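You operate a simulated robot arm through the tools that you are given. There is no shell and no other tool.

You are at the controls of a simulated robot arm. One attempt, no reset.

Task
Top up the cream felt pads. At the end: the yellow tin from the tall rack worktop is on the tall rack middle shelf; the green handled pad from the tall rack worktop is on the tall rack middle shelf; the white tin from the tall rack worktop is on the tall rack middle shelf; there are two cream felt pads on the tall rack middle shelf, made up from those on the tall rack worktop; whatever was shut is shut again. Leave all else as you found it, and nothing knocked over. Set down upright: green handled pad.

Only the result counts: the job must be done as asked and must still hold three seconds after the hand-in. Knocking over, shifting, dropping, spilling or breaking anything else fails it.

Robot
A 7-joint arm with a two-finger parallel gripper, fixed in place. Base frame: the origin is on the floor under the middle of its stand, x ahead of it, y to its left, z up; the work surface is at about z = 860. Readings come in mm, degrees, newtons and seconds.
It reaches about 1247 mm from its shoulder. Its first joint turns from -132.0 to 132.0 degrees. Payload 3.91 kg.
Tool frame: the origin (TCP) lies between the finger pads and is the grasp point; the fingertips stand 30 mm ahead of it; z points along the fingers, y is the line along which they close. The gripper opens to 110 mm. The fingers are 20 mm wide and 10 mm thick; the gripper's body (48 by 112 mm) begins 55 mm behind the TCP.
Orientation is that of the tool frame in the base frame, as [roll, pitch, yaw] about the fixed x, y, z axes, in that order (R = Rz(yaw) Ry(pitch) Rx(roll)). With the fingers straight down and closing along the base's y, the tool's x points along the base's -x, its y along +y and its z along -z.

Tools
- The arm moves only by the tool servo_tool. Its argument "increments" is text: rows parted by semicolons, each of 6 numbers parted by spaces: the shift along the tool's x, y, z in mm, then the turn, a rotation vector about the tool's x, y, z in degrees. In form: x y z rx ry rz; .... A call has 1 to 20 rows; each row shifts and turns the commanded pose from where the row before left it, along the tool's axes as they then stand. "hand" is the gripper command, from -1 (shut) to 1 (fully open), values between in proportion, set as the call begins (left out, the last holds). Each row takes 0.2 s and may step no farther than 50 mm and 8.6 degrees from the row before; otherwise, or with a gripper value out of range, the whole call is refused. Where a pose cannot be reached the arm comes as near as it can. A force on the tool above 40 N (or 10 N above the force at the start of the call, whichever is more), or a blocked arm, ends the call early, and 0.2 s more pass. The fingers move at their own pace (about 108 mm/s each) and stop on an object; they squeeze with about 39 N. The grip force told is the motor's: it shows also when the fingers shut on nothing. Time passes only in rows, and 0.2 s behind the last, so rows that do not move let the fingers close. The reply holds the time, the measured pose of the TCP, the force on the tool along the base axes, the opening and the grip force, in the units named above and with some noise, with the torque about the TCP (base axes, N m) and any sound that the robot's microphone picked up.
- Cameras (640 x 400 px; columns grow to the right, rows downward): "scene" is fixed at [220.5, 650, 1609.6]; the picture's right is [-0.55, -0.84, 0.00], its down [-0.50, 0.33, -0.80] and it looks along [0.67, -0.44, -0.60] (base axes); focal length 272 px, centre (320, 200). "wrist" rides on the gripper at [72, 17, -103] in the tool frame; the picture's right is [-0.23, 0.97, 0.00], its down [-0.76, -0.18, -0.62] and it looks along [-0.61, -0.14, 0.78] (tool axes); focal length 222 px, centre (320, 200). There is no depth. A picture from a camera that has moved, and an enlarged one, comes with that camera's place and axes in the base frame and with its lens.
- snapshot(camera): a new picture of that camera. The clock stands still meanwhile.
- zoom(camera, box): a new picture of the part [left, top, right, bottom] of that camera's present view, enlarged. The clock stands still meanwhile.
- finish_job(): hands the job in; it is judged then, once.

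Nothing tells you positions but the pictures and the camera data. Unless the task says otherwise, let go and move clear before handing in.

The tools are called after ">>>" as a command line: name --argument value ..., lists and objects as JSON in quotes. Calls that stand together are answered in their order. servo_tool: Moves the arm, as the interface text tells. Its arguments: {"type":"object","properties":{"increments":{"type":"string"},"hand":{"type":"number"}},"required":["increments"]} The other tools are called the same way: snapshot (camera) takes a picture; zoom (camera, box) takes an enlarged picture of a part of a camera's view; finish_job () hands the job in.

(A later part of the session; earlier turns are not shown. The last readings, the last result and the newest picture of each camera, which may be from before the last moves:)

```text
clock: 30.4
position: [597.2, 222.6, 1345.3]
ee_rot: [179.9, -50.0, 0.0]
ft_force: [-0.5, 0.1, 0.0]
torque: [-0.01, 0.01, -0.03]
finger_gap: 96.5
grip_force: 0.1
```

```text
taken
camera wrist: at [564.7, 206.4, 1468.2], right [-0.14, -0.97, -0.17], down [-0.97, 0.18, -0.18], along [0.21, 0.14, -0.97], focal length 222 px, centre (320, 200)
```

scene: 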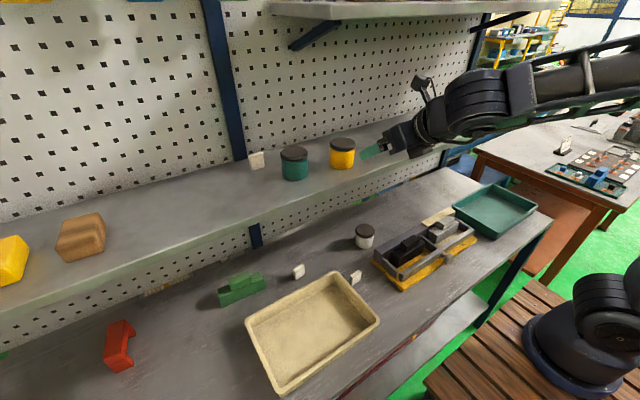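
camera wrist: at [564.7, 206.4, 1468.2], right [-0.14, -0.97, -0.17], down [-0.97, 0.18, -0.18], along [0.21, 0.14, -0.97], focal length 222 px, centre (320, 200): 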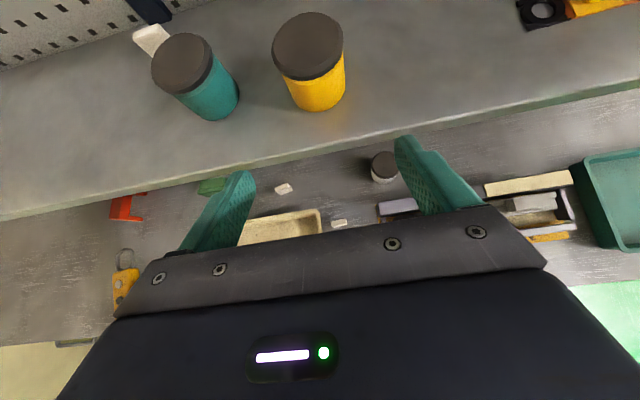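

The yellow tin is placed and the hand is clear. Next I go over to y 113 and down in front of the white tin, with the fingers fully open.

>>> servo_tool --increments "-3.6 27.5 -4.2 0 0 0; -3.6 27.5 -4.2 0 0 0; -3.6 27.5 -4.2 0 0 0; -3.6 27.5 -4.2 0 0 0; -29.1 0 24.4 0 0 0; -29.1 0 24.4 0 0 0; -29.1 0 24.4 0 0 0; -29.1 0 24.4 0 0 0; -29.1 0 24.4 0 0 0; -29.1 0 24.4 0 0 0; -29.1 0 24.4 0 0 0; -29.1 0 24.4 0 0 0; 0 0 0 0 0 0" --hand 1

>>> snapshot --camera "wrist"

>>> snapshot --camera "scene"

```text
clock: 33.2
position: [592.9, 126.9, 1051.4]
ee_rot: [179.9, -49.9, 0.2]
ft_force: [0.1, 0.0, -0.2]
torque: [-0.03, 0.03, -0.02]
finger_gap: 110.0
grip_force: 0.1
out of reach, approached as far as the arm can: row 11, 12
```

```text
taken
camera wrist: at [561.4, 110.6, 1172.9], right [-0.14, -0.97, -0.17], down [-0.97, 0.18, -0.18], along [0.21, 0.14, -0.97], focal length 222 px, centre (320, 200)
```

wrist: 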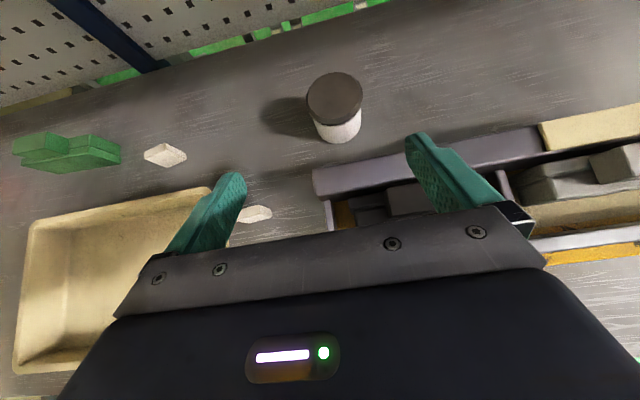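

```text
taken
```

scene: 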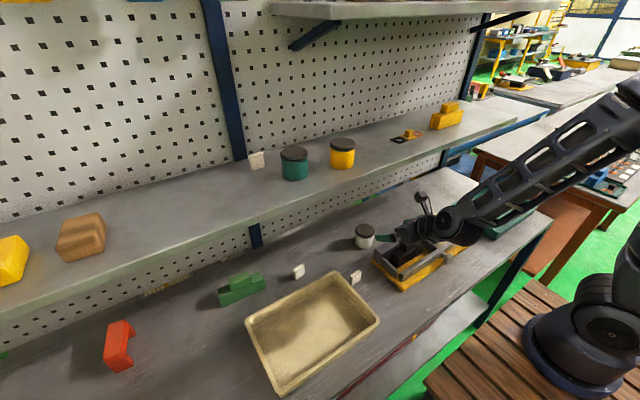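

The arm got a bit too folded there and stopped short at (593, 127, 1051). Moving forward should free it; I step ahead at this height.

>>> servo_tool --increments "12.9 0 15.3 0 0 0; 12.9 0 15.3 0 0 0; 0 0 0 0 0 0"

>>> snapshot --camera "wrist"

>>> zoom --camera "scene" --box '[320, 150, 640, 350]'

```text
clock: 34.0
position: [635.6, 125.7, 1051.8]
ee_rot: [180.0, -50.0, 0.1]
ft_force: [0.0, -0.7, -1.3]
torque: [-0.02, 0.0, 0.0]
finger_gap: 110.0
grip_force: 0.0
```

```text
taken
camera wrist: at [602.3, 109.9, 1173.4], right [-0.14, -0.97, -0.17], down [-0.97, 0.18, -0.18], along [0.21, 0.14, -0.97], focal length 222 px, centre (320, 200)
```

wrist: 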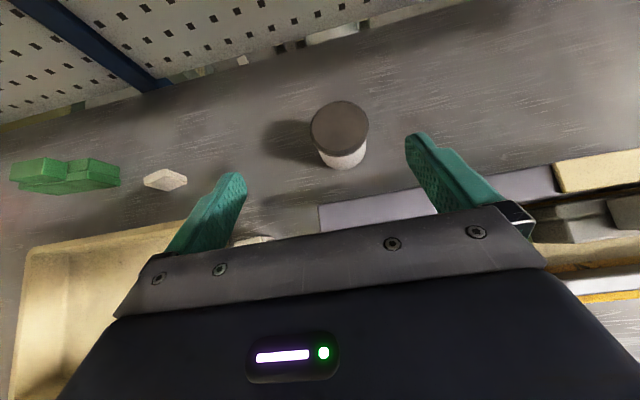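

```text
2.00 times, centred on (480, 250) of scene
camera zoom: at [220.5, 650.0, 1609.6], right [-0.55, -0.84, 0.0], down [-0.5, 0.33, -0.8], along [0.67, -0.44, -0.6], focal length 545 px, centre (0, 100)
```

zoom: 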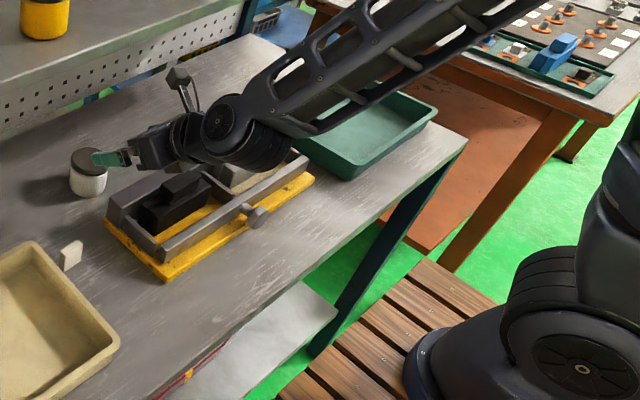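

The pose continues from where the arm really is. The white tin reads about (737, 111); I go to a pre-grasp point in line with its lid.

>>> servo_tool --increments "-20.4 7.35 20.8 0 0 0; -20.4 7.35 20.8 0 0 0; 0 0 0 0 0 0"

>>> zoom --camera "wrist" --box '[160, 40, 480, 240]'

>>> zoom --camera "scene" --box '[320, 150, 640, 350]'

```text
clock: 34.8
position: [641.9, 113.7, 994.6]
ee_rot: [180.0, -50.1, 0.2]
ft_force: [0.8, -0.4, 0.5]
torque: [-0.04, 0.02, -0.02]
finger_gap: 109.8
grip_force: 0.1
```

```text
2.00 times, centred on (320, 140) of wrist
camera zoom: at [607.8, 96.5, 1115.9], right [-0.14, -0.97, -0.17], down [-0.97, 0.18, -0.18], along [0.21, 0.14, -0.97], focal length 444 px, centre (320, 320)
```

zoom: 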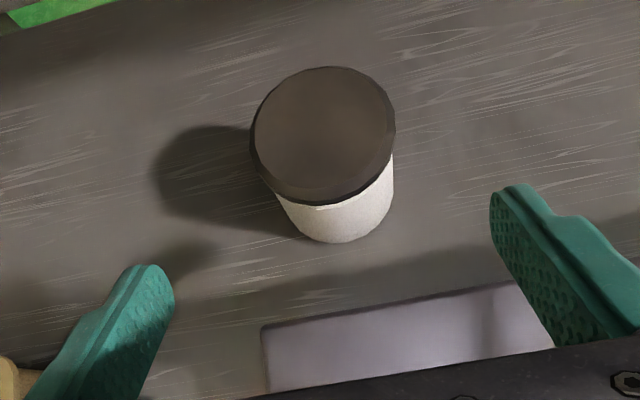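

```text
2.00 times, centred on (480, 250) of scene
camera zoom: at [220.5, 650.0, 1609.6], right [-0.55, -0.84, 0.0], down [-0.5, 0.33, -0.8], along [0.67, -0.44, -0.6], focal length 545 px, centre (0, 100)
```

zoom: 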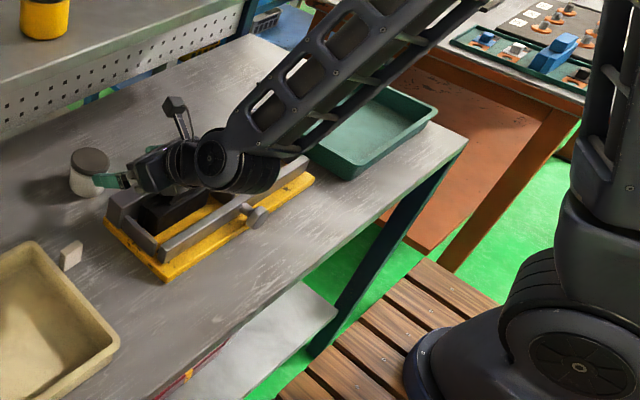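

The tin's centre reads (738, 110). I advance along the fingers in two stages, watching the wrist's clearance over the caddy.

>>> servo_tool --increments "-0.2 1.2 27.6 0 0 0; -0.2 1 27.6 0 0 0; 0 0 0 0 0 0"

>>> zoom --camera "scene" --box '[320, 150, 640, 350]'

>>> snapshot --camera "wrist"

```text
clock: 35.6
position: [682.7, 111.3, 959.7]
ee_rot: [-180.0, -50.0, 0.0]
ft_force: [-0.3, 0.1, -0.2]
torque: [0.02, 0.04, 0.05]
finger_gap: 109.9
grip_force: 0.1
```

```text
2.00 times, centred on (480, 250) of scene
camera zoom: at [220.5, 650.0, 1609.6], right [-0.55, -0.84, 0.0], down [-0.5, 0.33, -0.8], along [0.67, -0.44, -0.6], focal length 545 px, centre (0, 100)
```

zoom: 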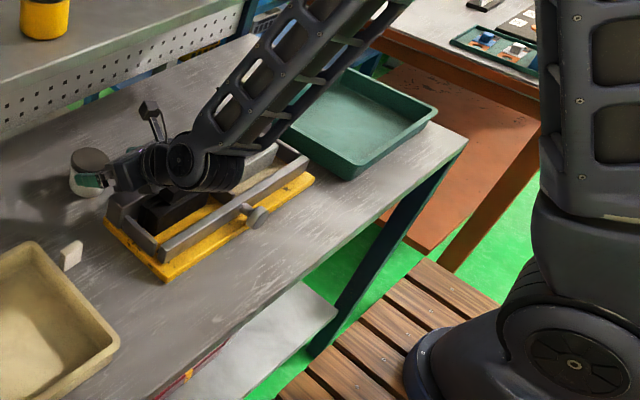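

```text
taken
camera wrist: at [650.6, 94.3, 1080.2], right [-0.14, -0.97, -0.17], down [-0.97, 0.18, -0.18], along [0.21, 0.14, -0.97], focal length 222 px, centre (320, 200)
```

wrist: 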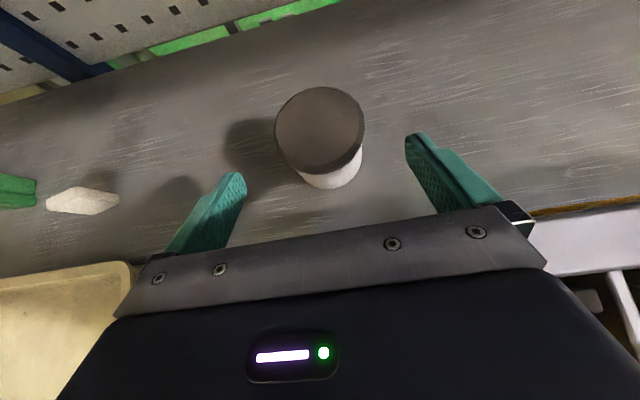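

The elbow stays high and away from everything, and the wrist is clear of the caddy. I finish the approach onto the lid.

>>> servo_tool --increments "-0.2 0.5 27.6 0 0 0; -0.2 0.3 27.6 0 0 0; 0 0 0 0 0 0"

>>> snapshot --camera "wrist"

>>> zoom --camera "scene" --box '[320, 150, 640, 350]'

```text
clock: 36.2
position: [717.7, 109.7, 932.5]
ee_rot: [-180.0, -50.7, 0.4]
ft_force: [-29.6, -10.6, 69.7]
torque: [0.06, 5.03, 0.93]
finger_gap: 110.0
grip_force: 0.0
stopped in row 3: the force on the tool passed its limit at 203 N (the readings are from after the stop); the commanded pose is now the measured one
```

```text
taken
camera wrist: at [684.3, 93.4, 1054.6], right [-0.14, -0.97, -0.18], down [-0.97, 0.17, -0.19], along [0.22, 0.14, -0.97], focal length 222 px, centre (320, 200)
```

wrist: 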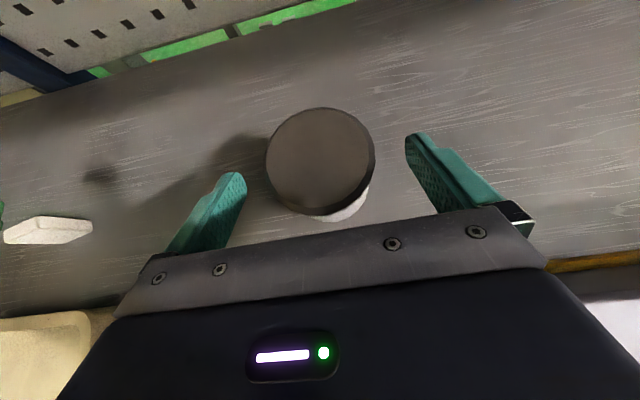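

```text
2.00 times, centred on (480, 250) of scene
camera zoom: at [220.5, 650.0, 1609.6], right [-0.55, -0.84, 0.0], down [-0.5, 0.33, -0.8], along [0.67, -0.44, -0.6], focal length 545 px, centre (0, 100)
```

zoom: 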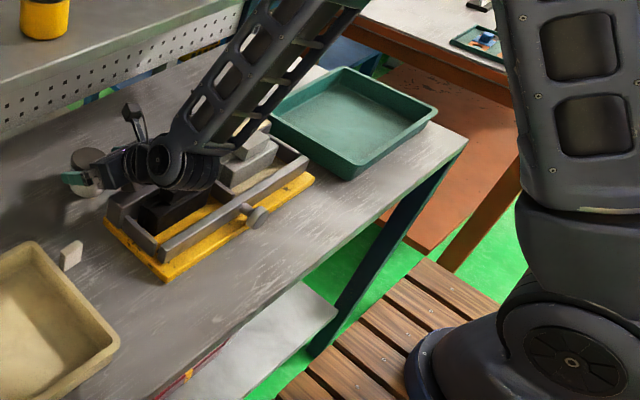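

Something under the gripper pressed on the caddy (203 N peak). I lift straight up at once and then check what was touched.

>>> servo_tool --increments "7.7 0 -6.4 0 0 0; 7.7 0 -6.4 0 0 0; 7.7 0 -6.4 0 0 0; 0 0 0 0 0 0"

>>> zoom --camera "scene" --box '[320, 190, 480, 290]'

>>> snapshot --camera "wrist"

```text
clock: 37.2
position: [720.7, 109.7, 957.8]
ee_rot: [179.9, -50.3, 0.4]
ft_force: [-0.8, -0.3, 0.3]
torque: [0.0, -0.01, 0.01]
finger_gap: 109.7
grip_force: 0.1
```

```text
4.00 times, centred on (400, 240) of scene
camera zoom: at [220.5, 650.0, 1609.6], right [-0.55, -0.84, 0.0], down [-0.5, 0.33, -0.8], along [0.67, -0.44, -0.6], focal length 1090 px, centre (0, 40)
```

zoom: 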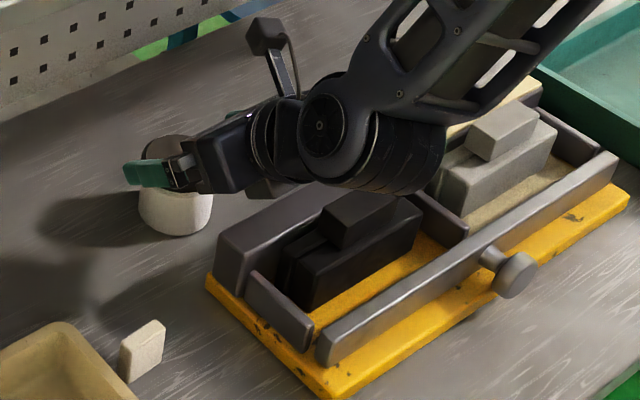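

```text
taken
camera wrist: at [686.7, 93.2, 1081.0], right [-0.14, -0.97, -0.17], down [-0.97, 0.17, -0.19], along [0.21, 0.14, -0.97], focal length 222 px, centre (320, 200)
```

wrist: 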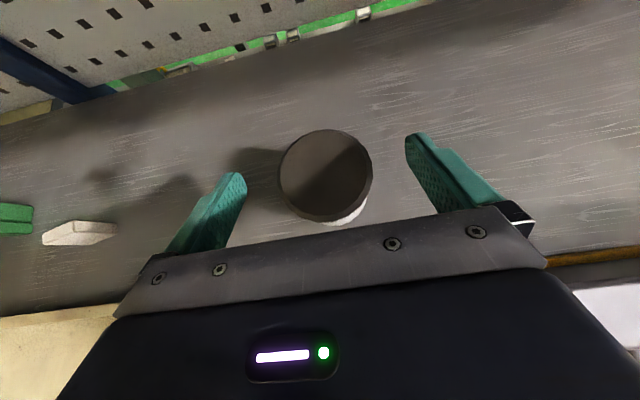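

The caddy looks about where it was; I repeat the exact same view as at the start to compare.

>>> zoom --camera "scene" --box '[360, 120, 640, 295]'

```text
2.29 times, centred on (500, 208) of scene
camera zoom: at [220.5, 650.0, 1609.6], right [-0.55, -0.84, 0.0], down [-0.5, 0.33, -0.8], along [0.67, -0.44, -0.6], focal length 623 px, centre (-91, 183)
```

zoom: 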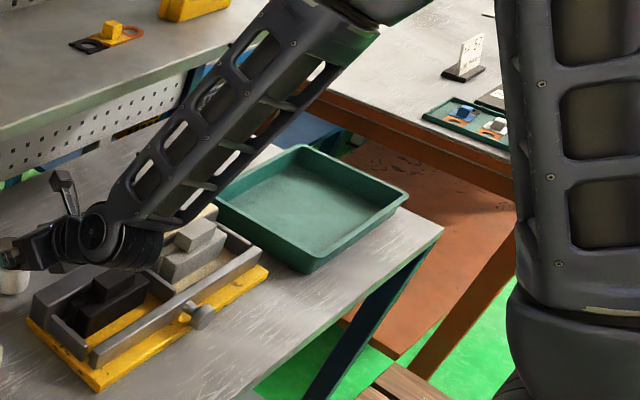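

Identical to the start, so the caddy did not move. A box under the gripper body reached the caddy's back wall; tilting 15° steeper lifts it about 20 mm, so I rotate here, where I am free, and check.

>>> servo_tool --increments "0 0 0 0 -5 0; 0 0 0 0 -5 0; 0 0 0 0 -5 0; 0 0 0 0 0 0"

>>> snapshot --camera "wrist"

>>> zoom --camera "scene" --box '[320, 190, 480, 290]'

```text
clock: 38.2
position: [719.0, 109.2, 961.1]
ee_rot: [-180.0, -35.3, 0.4]
ft_force: [0.8, -1.0, 0.0]
torque: [0.0, -0.01, -0.04]
finger_gap: 110.0
grip_force: 0.0
```

```text
taken
camera wrist: at [719.0, 93.3, 1086.1], right [-0.18, -0.97, -0.13], down [-0.98, 0.17, 0.07], along [-0.04, 0.14, -0.99], focal length 222 px, centre (320, 200)
```

wrist: 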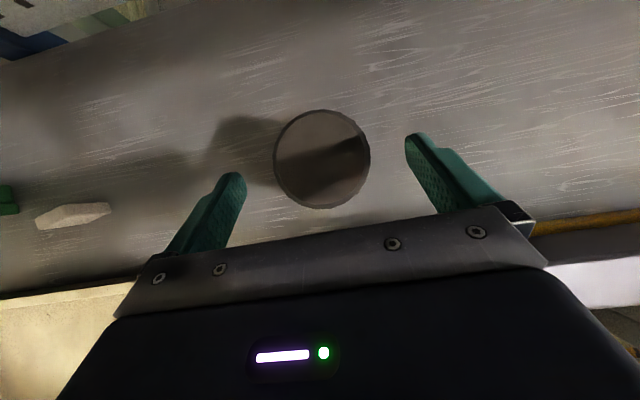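

```text
4.00 times, centred on (400, 240) of scene
camera zoom: at [220.5, 650.0, 1609.6], right [-0.55, -0.84, 0.0], down [-0.5, 0.33, -0.8], along [0.67, -0.44, -0.6], focal length 1090 px, centre (0, 40)
```

zoom: 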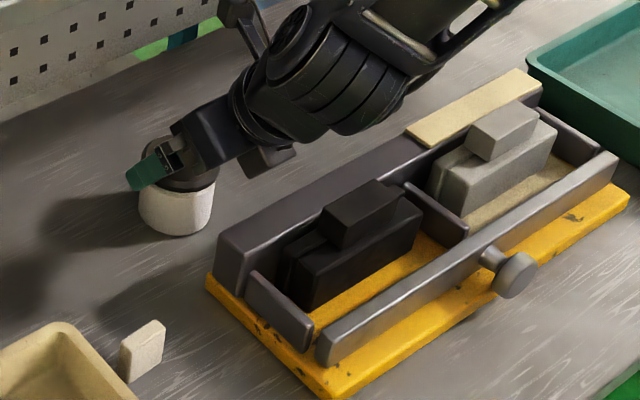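

The box is now well above the caddy wall. I lower onto the lid in small steps.

>>> servo_tool --increments "-3.1 -0.3 11.3 0 0 0; -3.1 -0.3 11.3 0 0 0; 0 0 0 0 0 0"

>>> servo_tool --increments "-1.5 0 5.6 0 0 0; -1.6 0 5.7 0 0 0; 0 0 0 0 0 0"

>>> snapshot --camera "wrist"

>>> zoom --camera "scene" --box '[320, 190, 480, 290]'

```text
clock: 39.0
position: [725.7, 110.4, 937.1]
ee_rot: [-180.0, -35.3, 0.4]
ft_force: [-0.7, -0.1, 0.1]
torque: [0.02, -0.03, 0.0]
finger_gap: 109.9
grip_force: 0.0
```

```text
clock: 39.8
position: [731.3, 109.9, 926.4]
ee_rot: [180.0, -35.2, 0.4]
ft_force: [-0.3, -1.0, -0.5]
torque: [-0.01, -0.02, -0.02]
finger_gap: 110.0
grip_force: 0.0
```

```text
taken
camera wrist: at [731.0, 94.3, 1052.5], right [-0.18, -0.98, -0.13], down [-0.98, 0.17, 0.07], along [-0.04, 0.14, -0.99], focal length 222 px, centre (320, 200)
```

wrist: 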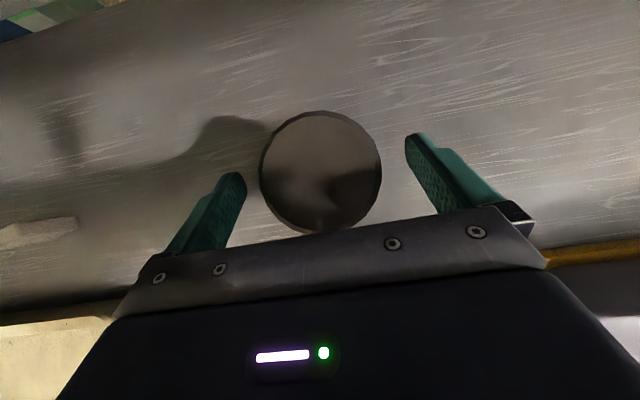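

```text
4.00 times, centred on (400, 240) of scene
camera zoom: at [220.5, 650.0, 1609.6], right [-0.55, -0.84, 0.0], down [-0.5, 0.33, -0.8], along [0.67, -0.44, -0.6], focal length 1090 px, centre (0, 40)
```

zoom: 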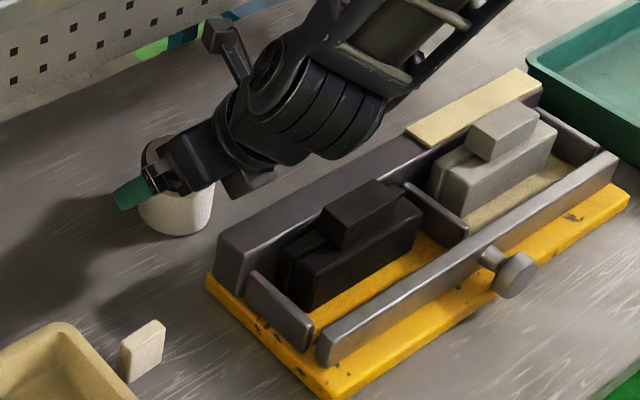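

No contact and the lid is centred between the fingers. I close on it.

>>> servo_tool --increments "0 0 0 0 0 0; 0 0 0 0 0 0; 0 0 0 0 0 0; 0 0 0 0 0 0" --hand -1

>>> servo_tool --increments "1.2 0 -1.6 0 0 0; 2.9 0 -4.1 0 0 0; 4.6 0 -6.5 0 0 0; 0 0 0 0 0 0"

>>> snapshot --camera "wrist"

>>> zoom --camera "scene" --box '[320, 190, 480, 290]'

```text
clock: 40.8
position: [732.5, 111.3, 927.1]
ee_rot: [179.9, -35.3, 0.4]
ft_force: [0.4, -1.4, 0.6]
torque: [0.05, -0.04, -0.03]
finger_gap: 71.5
grip_force: 39.1
```

```text
clock: 41.8
position: [730.9, 109.9, 941.7]
ee_rot: [-180.0, -35.4, 0.3]
ft_force: [-0.4, -0.8, -3.5]
torque: [0.03, 0.02, 0.02]
finger_gap: 71.5
grip_force: 39.2
```

```text
taken
camera wrist: at [730.3, 93.9, 1068.1], right [-0.18, -0.97, -0.13], down [-0.98, 0.17, 0.07], along [-0.04, 0.14, -0.99], focal length 222 px, centre (320, 200)
```

wrist: 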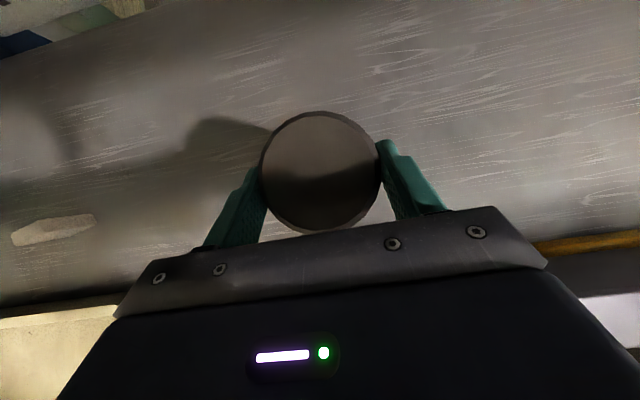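

```text
4.00 times, centred on (400, 240) of scene
camera zoom: at [220.5, 650.0, 1609.6], right [-0.55, -0.84, 0.0], down [-0.5, 0.33, -0.8], along [0.67, -0.44, -0.6], focal length 1090 px, centre (0, 40)
```

zoom: 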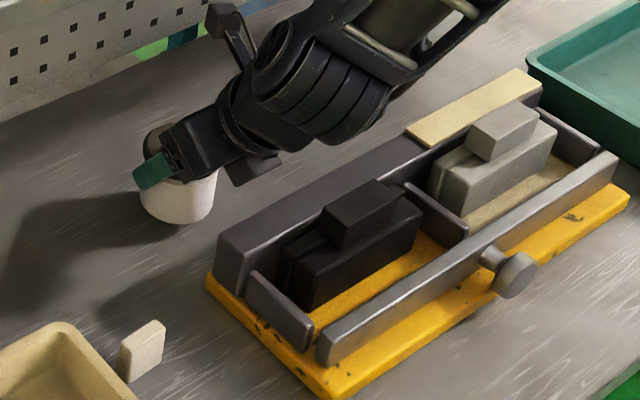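

The white tin is held at the lid, no slip, weight about 3.5 N. I lift, slide left away from the caddy, then back out in front of the shelf.

>>> servo_tool --increments "11.6 0 -16.3 0 0 0; 11.6 0 -16.3 0 0 0; 10.4 0 -14.7 0 0 0; 0 -26 0 0 0 0; 0 -26 0 0 0 0; 0 -26 0 0 0 0; 0 -26 0 0 0 0; -23 0 -16.3 0 0 0; -23 0 -16.3 0 0 0; -23 0 -16.3 0 0 0; -23 0 -16.3 0 0 0; -23 0 -16.3 0 0 0; 0 0 0 0 0 0"

>>> snapshot --camera "wrist"

>>> snapshot --camera "scene"

```text
clock: 44.6
position: [591.2, 214.9, 999.8]
ee_rot: [179.9, -35.3, 0.4]
ft_force: [-0.1, -0.5, -2.9]
torque: [0.02, 0.02, 0.02]
finger_gap: 71.4
grip_force: 39.5
```

```text
taken
camera wrist: at [589.9, 197.8, 1126.7], right [-0.18, -0.97, -0.13], down [-0.98, 0.17, 0.07], along [-0.04, 0.14, -0.99], focal length 222 px, centre (320, 200)
```

wrist: 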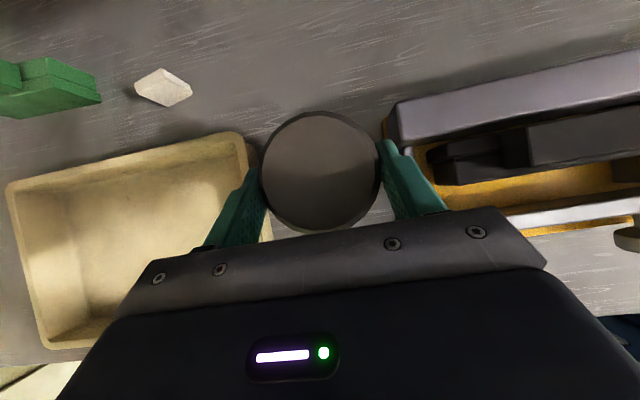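

```text
taken
```

scene: 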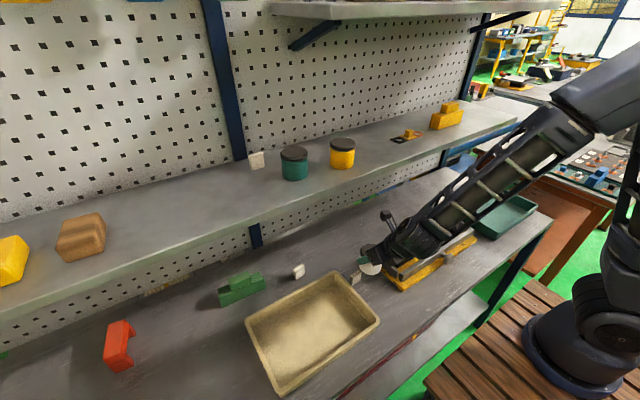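

Out and clear. I rise in front of the shelf to about z 1348 while shifting to y 95.

>>> servo_tool --increments "16.8 0 -23.7 0 0 0; 16.8 0 -23.7 0 0 0; 16.8 12 -23.7 0 0 0; 16.8 12 -23.7 0 0 0; 16.8 12 -23.7 0 0 0; 16.8 12 -23.7 0 0 0; 16.8 12 -23.7 0 0 0; 16.8 12 -23.7 0 0 0; 16.8 12 -23.7 0 0 0; 16.8 12 -23.7 0 0 0; 16.8 12 -23.7 0 0 0; 16.8 12 -23.7 0 0 0; 0 0 0 0 0 0"

>>> snapshot --camera "wrist"

>>> snapshot --camera "scene"

```text
clock: 47.4
position: [592.2, 93.4, 1346.9]
ee_rot: [179.9, -35.3, 0.4]
ft_force: [-0.7, -0.4, -4.6]
torque: [0.03, 0.0, -0.02]
finger_gap: 71.4
grip_force: 38.9
```

```text
taken
camera wrist: at [591.6, 77.6, 1473.7], right [-0.18, -0.97, -0.13], down [-0.98, 0.17, 0.07], along [-0.04, 0.14, -0.99], focal length 222 px, centre (320, 200)
```

wrist: 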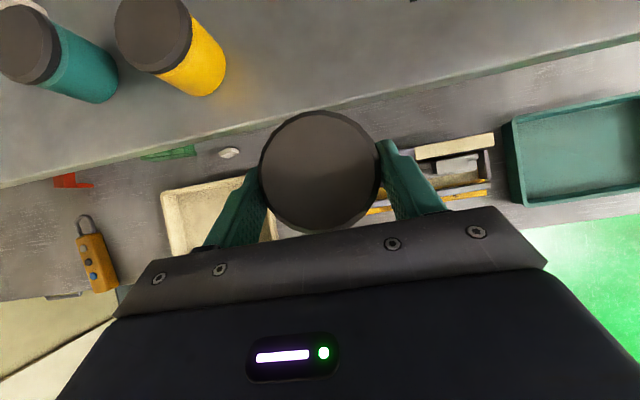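

```text
taken
```

scene: 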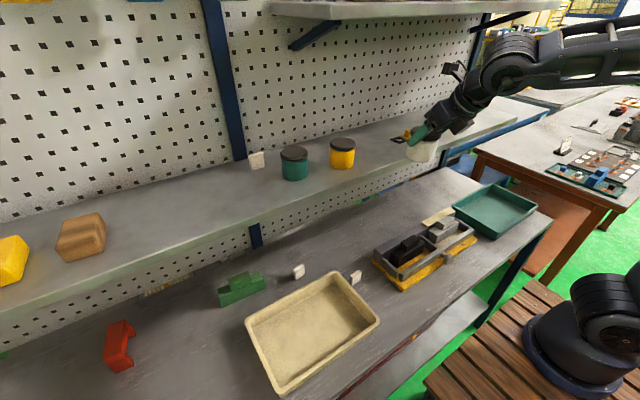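

Now forward over the shelf and down to just above the contact height of about 1288.

>>> servo_tool --increments "25 0 17.7 0 0 0; 25 0 17.7 0 0 0; 25 0 17.7 0 0 0; 25 0 17.7 0 0 0; 25 0 17.7 0 0 0; -8.7 0 12.2 0 0 0; -8.7 0 12.2 0 0 0; -8.7 0 12.2 0 0 0; 0 0 0 0 0 0"

>>> snapshot --camera "wrist"

>>> zoom --camera "scene" --box '[300, 60, 460, 160]'

```text
clock: 49.4
position: [743.6, 95.3, 1303.5]
ee_rot: [179.9, -35.4, 0.3]
ft_force: [-0.5, 0.2, -3.4]
torque: [0.0, 0.04, -0.02]
finger_gap: 71.3
grip_force: 39.4
```

```text
taken
camera wrist: at [742.3, 79.0, 1428.7], right [-0.18, -0.97, -0.13], down [-0.98, 0.17, 0.07], along [-0.04, 0.14, -0.99], focal length 222 px, centre (320, 200)
```

wrist: 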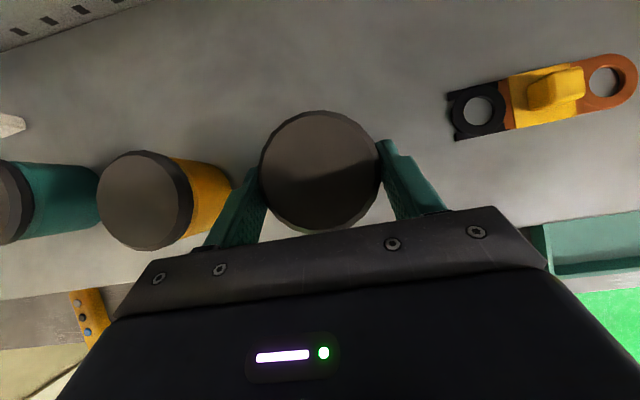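

```text
4.00 times, centred on (380, 110) of scene
camera zoom: at [220.5, 650.0, 1609.6], right [-0.55, -0.84, 0.0], down [-0.5, 0.33, -0.8], along [0.67, -0.44, -0.6], focal length 1090 px, centre (80, 560)
```

zoom: 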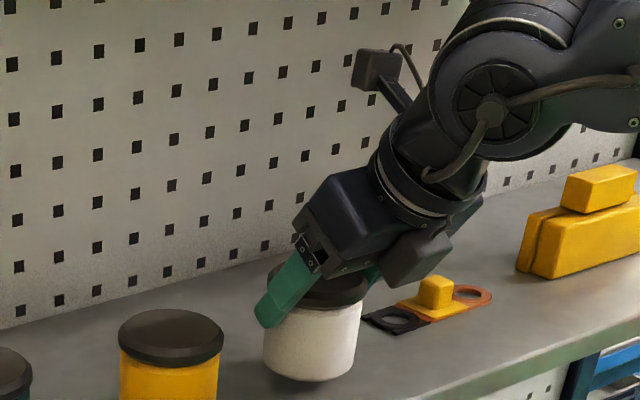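

The white tin is over free space between the yellow tin and the orange piece. I go down slowly to contact.

>>> servo_tool --increments "-1.73 0 2.45 0 0 0; -1.73 0 2.45 0 0 0; -1.73 0 2.45 0 0 0; -1.16 0 1.63 0 0 0; 0 0 0 0 0 0"

>>> servo_tool --increments "-0.87 0 1.22 0 0 0; 0 0 0 0 0 0"

>>> servo_tool --increments "-0.87 0 1.22 0 0 0; 0 0 0 0 0 0"

```text
clock: 50.6
position: [743.5, 95.1, 1291.1]
ee_rot: [-180.0, -35.4, 0.4]
ft_force: [-0.2, -0.1, -3.4]
torque: [0.0, 0.03, -0.02]
finger_gap: 71.1
grip_force: 38.9
```

```text
clock: 51.2
position: [743.9, 95.4, 1291.4]
ee_rot: [-180.0, -35.3, 0.4]
ft_force: [-1.8, 2.2, 10.0]
torque: [0.06, 0.38, -0.04]
finger_gap: 71.4
grip_force: 39.5
```

```text
clock: 51.8
position: [743.1, 95.0, 1291.8]
ee_rot: [-180.0, -35.7, 0.3]
ft_force: [3.8, 2.3, 33.2]
torque: [-0.03, -0.17, 0.02]
finger_gap: 71.4
grip_force: 39.1
```

Contact with the shelf. I ease up about 2 mm to take the push off.

>>> servo_tool --increments "0.87 0 -1.22 0 0 0; 0 0 0 0 0 0"

>>> servo_tool --increments "0.58 0 -0.82 0 0 0; 0 0 0 0 0 0"

```text
clock: 52.4
position: [742.8, 94.8, 1291.5]
ee_rot: [-180.0, -35.3, 0.5]
ft_force: [8.9, 7.4, 25.8]
torque: [0.45, -0.75, 0.1]
finger_gap: 71.5
grip_force: 38.8
```

```text
clock: 53.0
position: [742.4, 95.3, 1290.8]
ee_rot: [179.9, -35.3, 0.4]
ft_force: [2.3, 4.4, 13.5]
torque: [0.4, -0.52, 0.06]
finger_gap: 71.0
grip_force: 38.4
```

>>> servo_tool --increments "0.58 0 -0.82 0 0 0; 0 0 0 0 0 0"

>>> zoom --camera "scene" --box '[300, 80, 460, 180]'

```text
clock: 53.6
position: [743.6, 94.6, 1292.8]
ee_rot: [179.8, -35.2, 0.4]
ft_force: [-0.7, 0.4, -2.8]
torque: [-0.03, 0.03, -0.03]
finger_gap: 71.2
grip_force: 39.3
```

```text
4.00 times, centred on (380, 130) of scene
camera zoom: at [220.5, 650.0, 1609.6], right [-0.55, -0.84, 0.0], down [-0.5, 0.33, -0.8], along [0.67, -0.44, -0.6], focal length 1090 px, centre (80, 480)
```

zoom: 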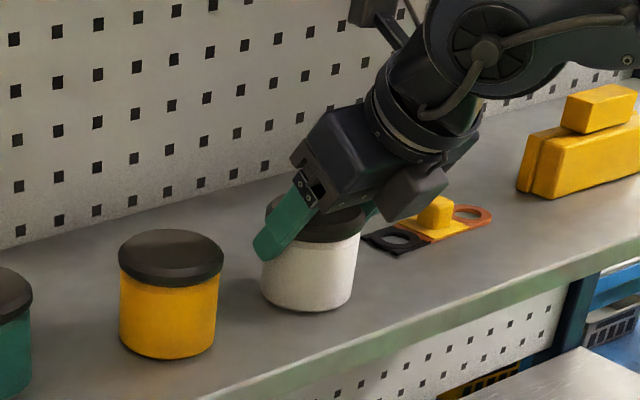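

The white tin is resting on the shelf with the load nearly free. I open the fingers to about 96 mm.

>>> servo_tool --increments "0 0 0 0 0 0; 0 0 0 0 0 0; 0 0 0 0 0 0" --hand 0.75

>>> snapshot --camera "wrist"

>>> zoom --camera "scene" --box '[300, 80, 460, 180]'

```text
clock: 54.4
position: [744.5, 94.2, 1293.5]
ee_rot: [179.9, -35.3, 0.4]
ft_force: [-1.0, 0.8, -0.1]
torque: [0.01, 0.01, 0.0]
finger_gap: 96.3
grip_force: 0.2
```

```text
taken
camera wrist: at [743.2, 78.7, 1419.2], right [-0.18, -0.97, -0.13], down [-0.98, 0.17, 0.07], along [-0.04, 0.14, -0.99], focal length 222 px, centre (320, 200)
```

wrist: 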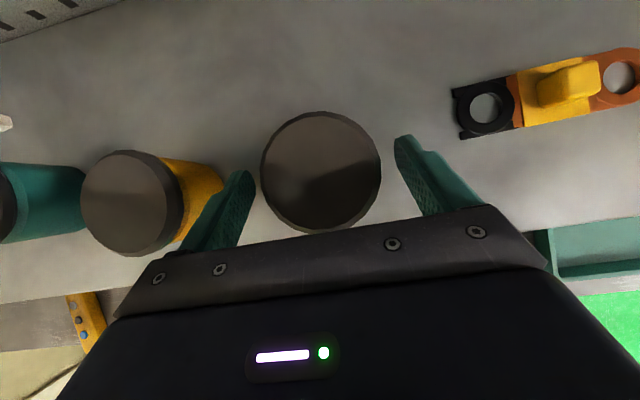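

```text
4.00 times, centred on (380, 130) of scene
camera zoom: at [220.5, 650.0, 1609.6], right [-0.55, -0.84, 0.0], down [-0.5, 0.33, -0.8], along [0.67, -0.44, -0.6], focal length 1090 px, centre (80, 480)
```

zoom: 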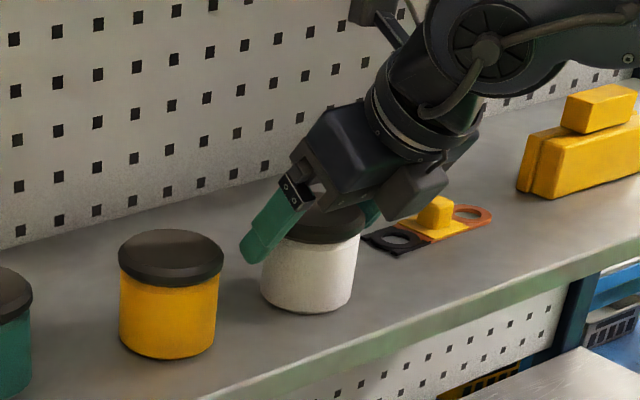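

Released and upright. I back out along the fingers and then away from the shelf.

>>> servo_tool --increments "0 0 -15 0 0 0; 0 0 -25 0 0 0; 0 0 -25 0 0 0; -25 0 -17.7 0 0 0; -25 0 -17.7 0 0 0; -25 0 -17.7 0 0 0; -16.3 0 -11.6 0 0 0; 0 0 0 0 0 0"

>>> snapshot --camera "scene"

>>> snapshot --camera "wrist"

```text
clock: 56.2
position: [594.4, 94.1, 1346.8]
ee_rot: [179.9, -35.3, 0.5]
ft_force: [0.1, -1.0, 0.1]
torque: [-0.03, 0.01, 0.0]
finger_gap: 96.4
grip_force: 0.1
```

```text
taken
```

scene: 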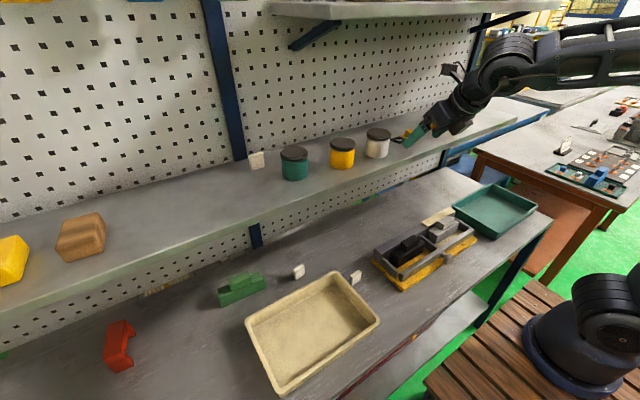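

```text
taken
camera wrist: at [594.0, 77.5, 1471.9], right [-0.18, -0.97, -0.13], down [-0.98, 0.17, 0.07], along [-0.04, 0.14, -0.99], focal length 222 px, centre (320, 200)
```

wrist: 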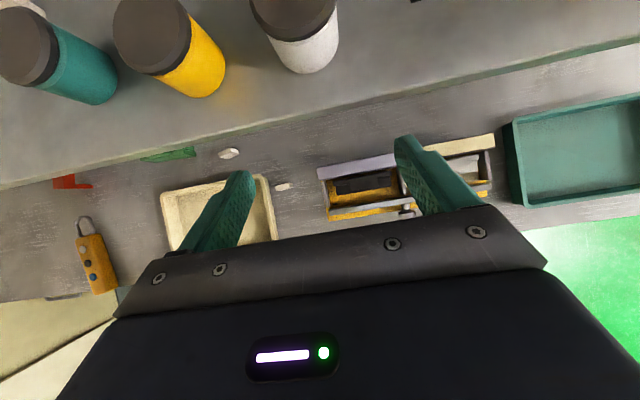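

Both tins stand on the shelf. Next the cream pad near (741, 392): I move left in front of the shelf, then descend for a closer look.

>>> servo_tool --increments "0 -36 0 0 0 0; 0 -36 0 0 0 0; 0 -36 0 0 0 0; 0 -36 0 0 0 0; 0 -36 0 0 0 0; 0 -36 0 0 0 0; 0 -36 0 0 0 0; 0 -40 0 0 0 0; -22 0 31 0 0 0; -22 0 31 0 0 0; -22 0 31 0 0 0; -22 0 31 0 0 0; -22 0 31 0 0 0; -22 0 31 0 0 0; -22 0 31 0 0 0; -22 0 31 0 0 0; -22 0 31 0 0 0; 0 0 0 0 0 0" --hand 1

>>> snapshot --camera "wrist"

>>> snapshot --camera "scene"

```text
clock: 60.0
position: [593.0, 386.3, 1004.2]
ee_rot: [179.9, -35.2, 0.4]
ft_force: [0.1, 0.4, 0.0]
torque: [-0.03, 0.03, -0.01]
finger_gap: 110.1
grip_force: 0.1
```

```text
taken
camera wrist: at [593.5, 370.2, 1129.9], right [-0.18, -0.97, -0.13], down [-0.98, 0.17, 0.07], along [-0.04, 0.14, -0.99], focal length 222 px, centre (320, 200)
```

wrist: 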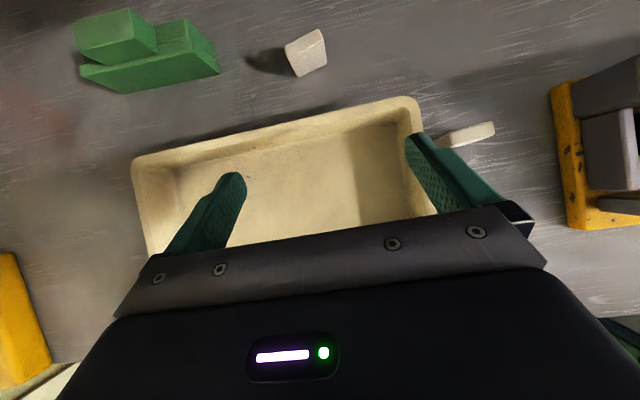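

```text
taken
```

scene: 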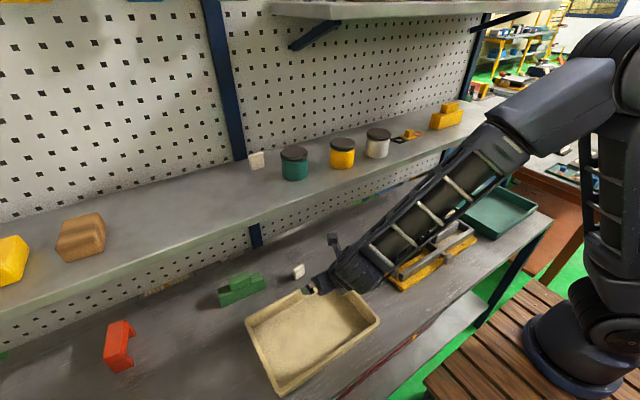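

>>> zoom --camera "wrist" --box '[240, 0, 400, 100]'

>>> zoom --camera "wrist" --box '[60, 0, 260, 125]'

>>> zoom --camera "scene" --box '[210, 240, 370, 340]'

```text
4.00 times, centred on (320, 50) of wrist
camera zoom: at [593.5, 370.2, 1129.9], right [-0.18, -0.97, -0.13], down [-0.98, 0.17, 0.07], along [-0.04, 0.14, -0.99], focal length 888 px, centre (320, 800)
```

zoom: 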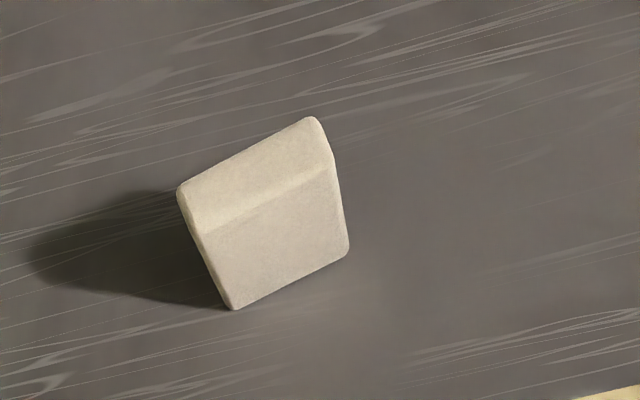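

```text
3.20 times, centred on (160, 62) of wrist
camera zoom: at [593.5, 370.2, 1129.9], right [-0.18, -0.97, -0.13], down [-0.98, 0.17, 0.07], along [-0.04, 0.14, -0.99], focal length 711 px, centre (832, 640)
```

zoom: 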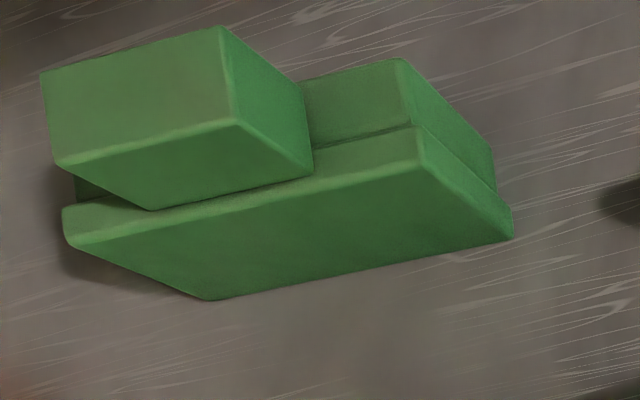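

```text
4.00 times, centred on (290, 290) of scene
camera zoom: at [220.5, 650.0, 1609.6], right [-0.55, -0.84, 0.0], down [-0.5, 0.33, -0.8], along [0.67, -0.44, -0.6], focal length 1090 px, centre (440, -160)
```

zoom: 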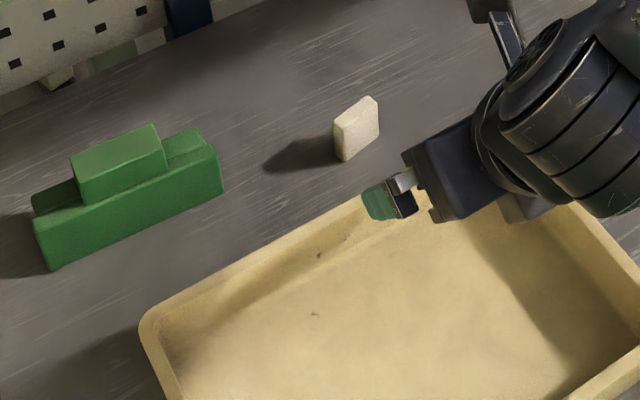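

The cream pad stands on edge, about 37 × 12 × 39 mm, centred near (740, 389) and turned about 11.6°. I yaw the gripper to match and go to a pre-grasp point.

>>> servo_tool --increments "0 0 0 3.35 0 -4.73; 0 0 0 3.35 0 -4.73; 15.4 9 23 0 0 0; 15.4 9 23 0 0 0; 15.4 9 23 0 0 0; 0 0 0 0 0 0"

>>> snapshot --camera "wrist"

>>> zoom --camera "wrist" --box '[200, 60, 440, 210]'

```text
clock: 61.4
position: [675.4, 377.5, 974.3]
ee_rot: [180.0, -35.3, 11.9]
ft_force: [0.3, 0.6, -0.3]
torque: [0.03, 0.05, -0.01]
finger_gap: 110.1
grip_force: 0.1
```

```text
taken
camera wrist: at [677.5, 360.5, 1100.4], right [0.02, -0.99, -0.13], down [-1.0, -0.03, 0.07], along [-0.07, 0.13, -0.99], focal length 222 px, centre (320, 200)
```

wrist: 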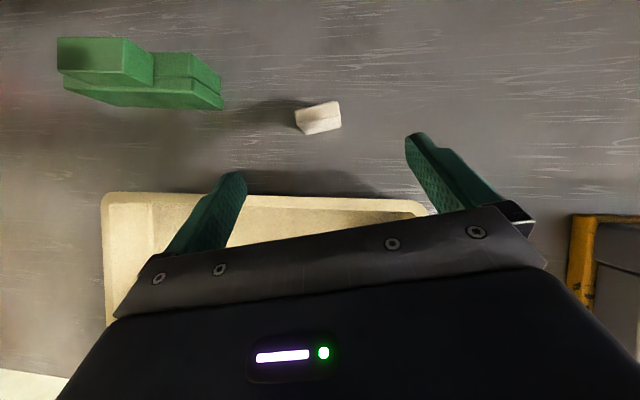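

```text
2.67 times, centred on (320, 135) of wrist
camera zoom: at [677.5, 360.5, 1100.4], right [0.02, -0.99, -0.13], down [-1.0, -0.03, 0.07], along [-0.07, 0.13, -0.99], focal length 592 px, centre (320, 373)
```

zoom: 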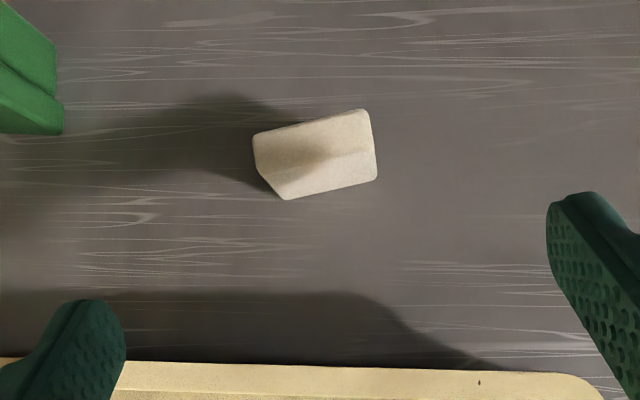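

The pad's estimate repeats, centred at about (739.5, 389.5) and aligned with the fingers. I advance along the fingers to it.

>>> servo_tool --increments "0 0.3 24.9 0 0 0; 0 0.3 24.9 0 0 0; 0 0.3 24.9 0 0 0; 0 0.3 23.5 0 0 0; 0 0 0 0 0 0"

>>> snapshot --camera "wrist"

>>> zoom --camera "scene" --box '[210, 240, 370, 340]'

```text
clock: 62.6
position: [730.8, 387.4, 894.3]
ee_rot: [179.9, -35.4, 12.0]
ft_force: [0.2, 0.2, 0.5]
torque: [0.0, -0.01, -0.02]
finger_gap: 110.0
grip_force: 0.0
```

```text
taken
camera wrist: at [732.8, 371.1, 1020.6], right [0.02, -0.99, -0.13], down [-1.0, -0.03, 0.07], along [-0.07, 0.13, -0.99], focal length 222 px, centre (320, 200)
```

wrist: 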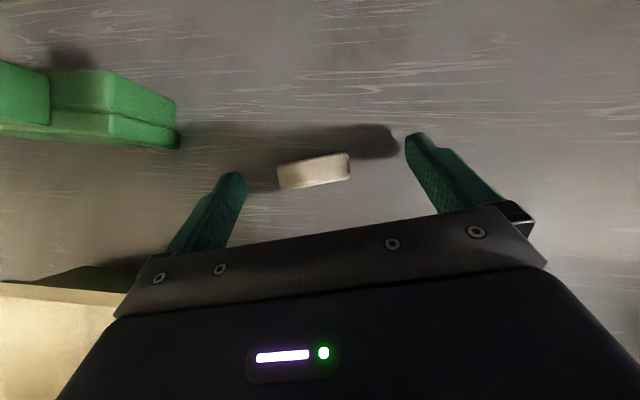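

```text
4.00 times, centred on (290, 290) of scene
camera zoom: at [220.5, 650.0, 1609.6], right [-0.55, -0.84, 0.0], down [-0.5, 0.33, -0.8], along [0.67, -0.44, -0.6], focal length 1090 px, centre (440, -160)
```

zoom: 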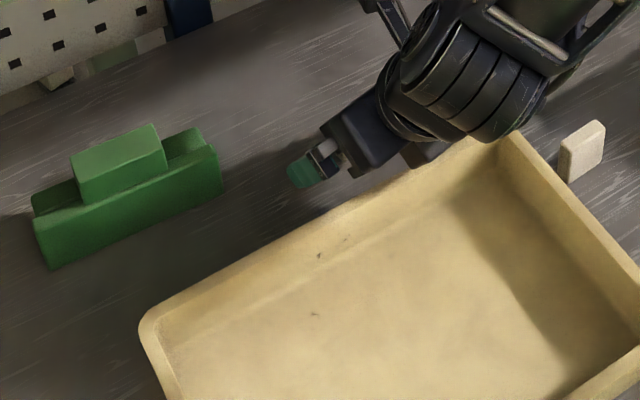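

The pad sits between the fingertips. I close on it.

>>> servo_tool --increments "0 0 0 0 0 0; 0 0 0 0 0 0; 0 0 0 0 0 0; 0 0 0 0 0 0; 0 0 0 0 0 0" --hand -1

>>> zoom --camera "wrist" --box '[200, 90, 440, 240]'

```text
clock: 63.8
position: [730.0, 387.1, 895.1]
ee_rot: [179.9, -35.3, 12.0]
ft_force: [0.3, 0.6, 0.5]
torque: [0.01, 0.02, 0.02]
finger_gap: 38.5
grip_force: 39.2
```

```text
2.67 times, centred on (320, 165) of wrist
camera zoom: at [732.7, 371.2, 1020.7], right [0.02, -0.99, -0.13], down [-1.0, -0.03, 0.07], along [-0.07, 0.13, -0.99], focal length 592 px, centre (320, 293)
```

zoom: 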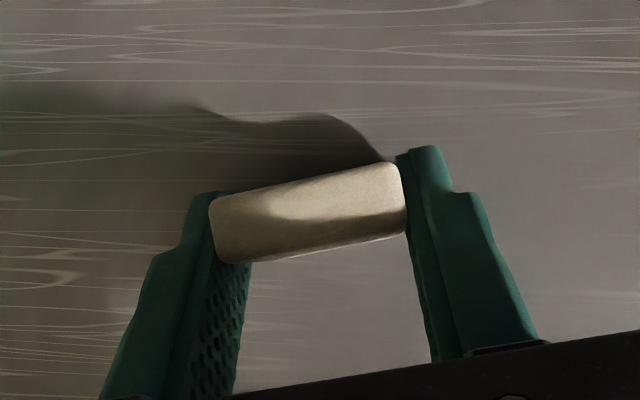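

Gripped at 38.5 mm across its width. I lift gently and check.

>>> servo_tool --increments "1.7 0 -2.4 0 0 0; 2.9 0 -4.1 0 0 0; 4.6 0 -6.5 0 0 0; 5.8 0 -8.2 0 0 0; 5.8 0 -8.2 0 0 0; 0 0 0 0 0 0"

>>> zoom --camera "wrist" --box '[200, 90, 440, 240]'

>>> zoom --camera "scene" --box '[250, 220, 370, 295]'

```text
clock: 65.2
position: [731.2, 387.1, 930.0]
ee_rot: [179.9, -35.3, 12.0]
ft_force: [-0.5, 1.4, 0.5]
torque: [-0.04, 0.0, 0.0]
finger_gap: 38.2
grip_force: 39.3
```

```text
2.67 times, centred on (320, 165) of wrist
camera zoom: at [733.5, 369.9, 1055.9], right [0.02, -0.99, -0.13], down [-1.0, -0.03, 0.07], along [-0.07, 0.13, -0.99], focal length 592 px, centre (320, 293)
```

zoom: 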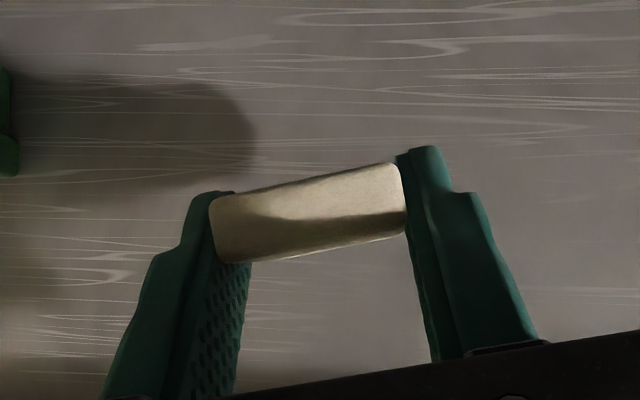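

```text
5.33 times, centred on (310, 258) of scene
camera zoom: at [220.5, 650.0, 1609.6], right [-0.55, -0.84, 0.0], down [-0.5, 0.33, -0.8], along [0.67, -0.44, -0.6], focal length 1454 px, centre (373, -107)
```

zoom: 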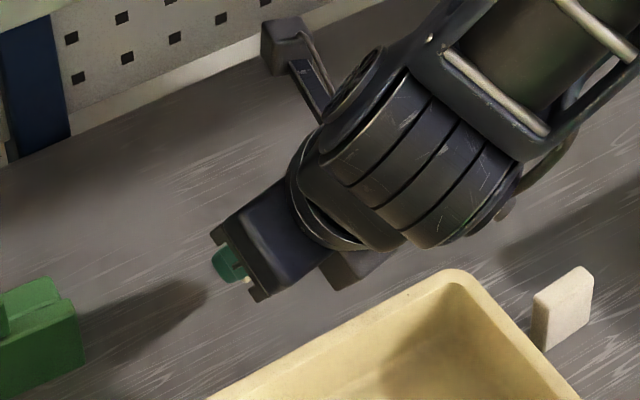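

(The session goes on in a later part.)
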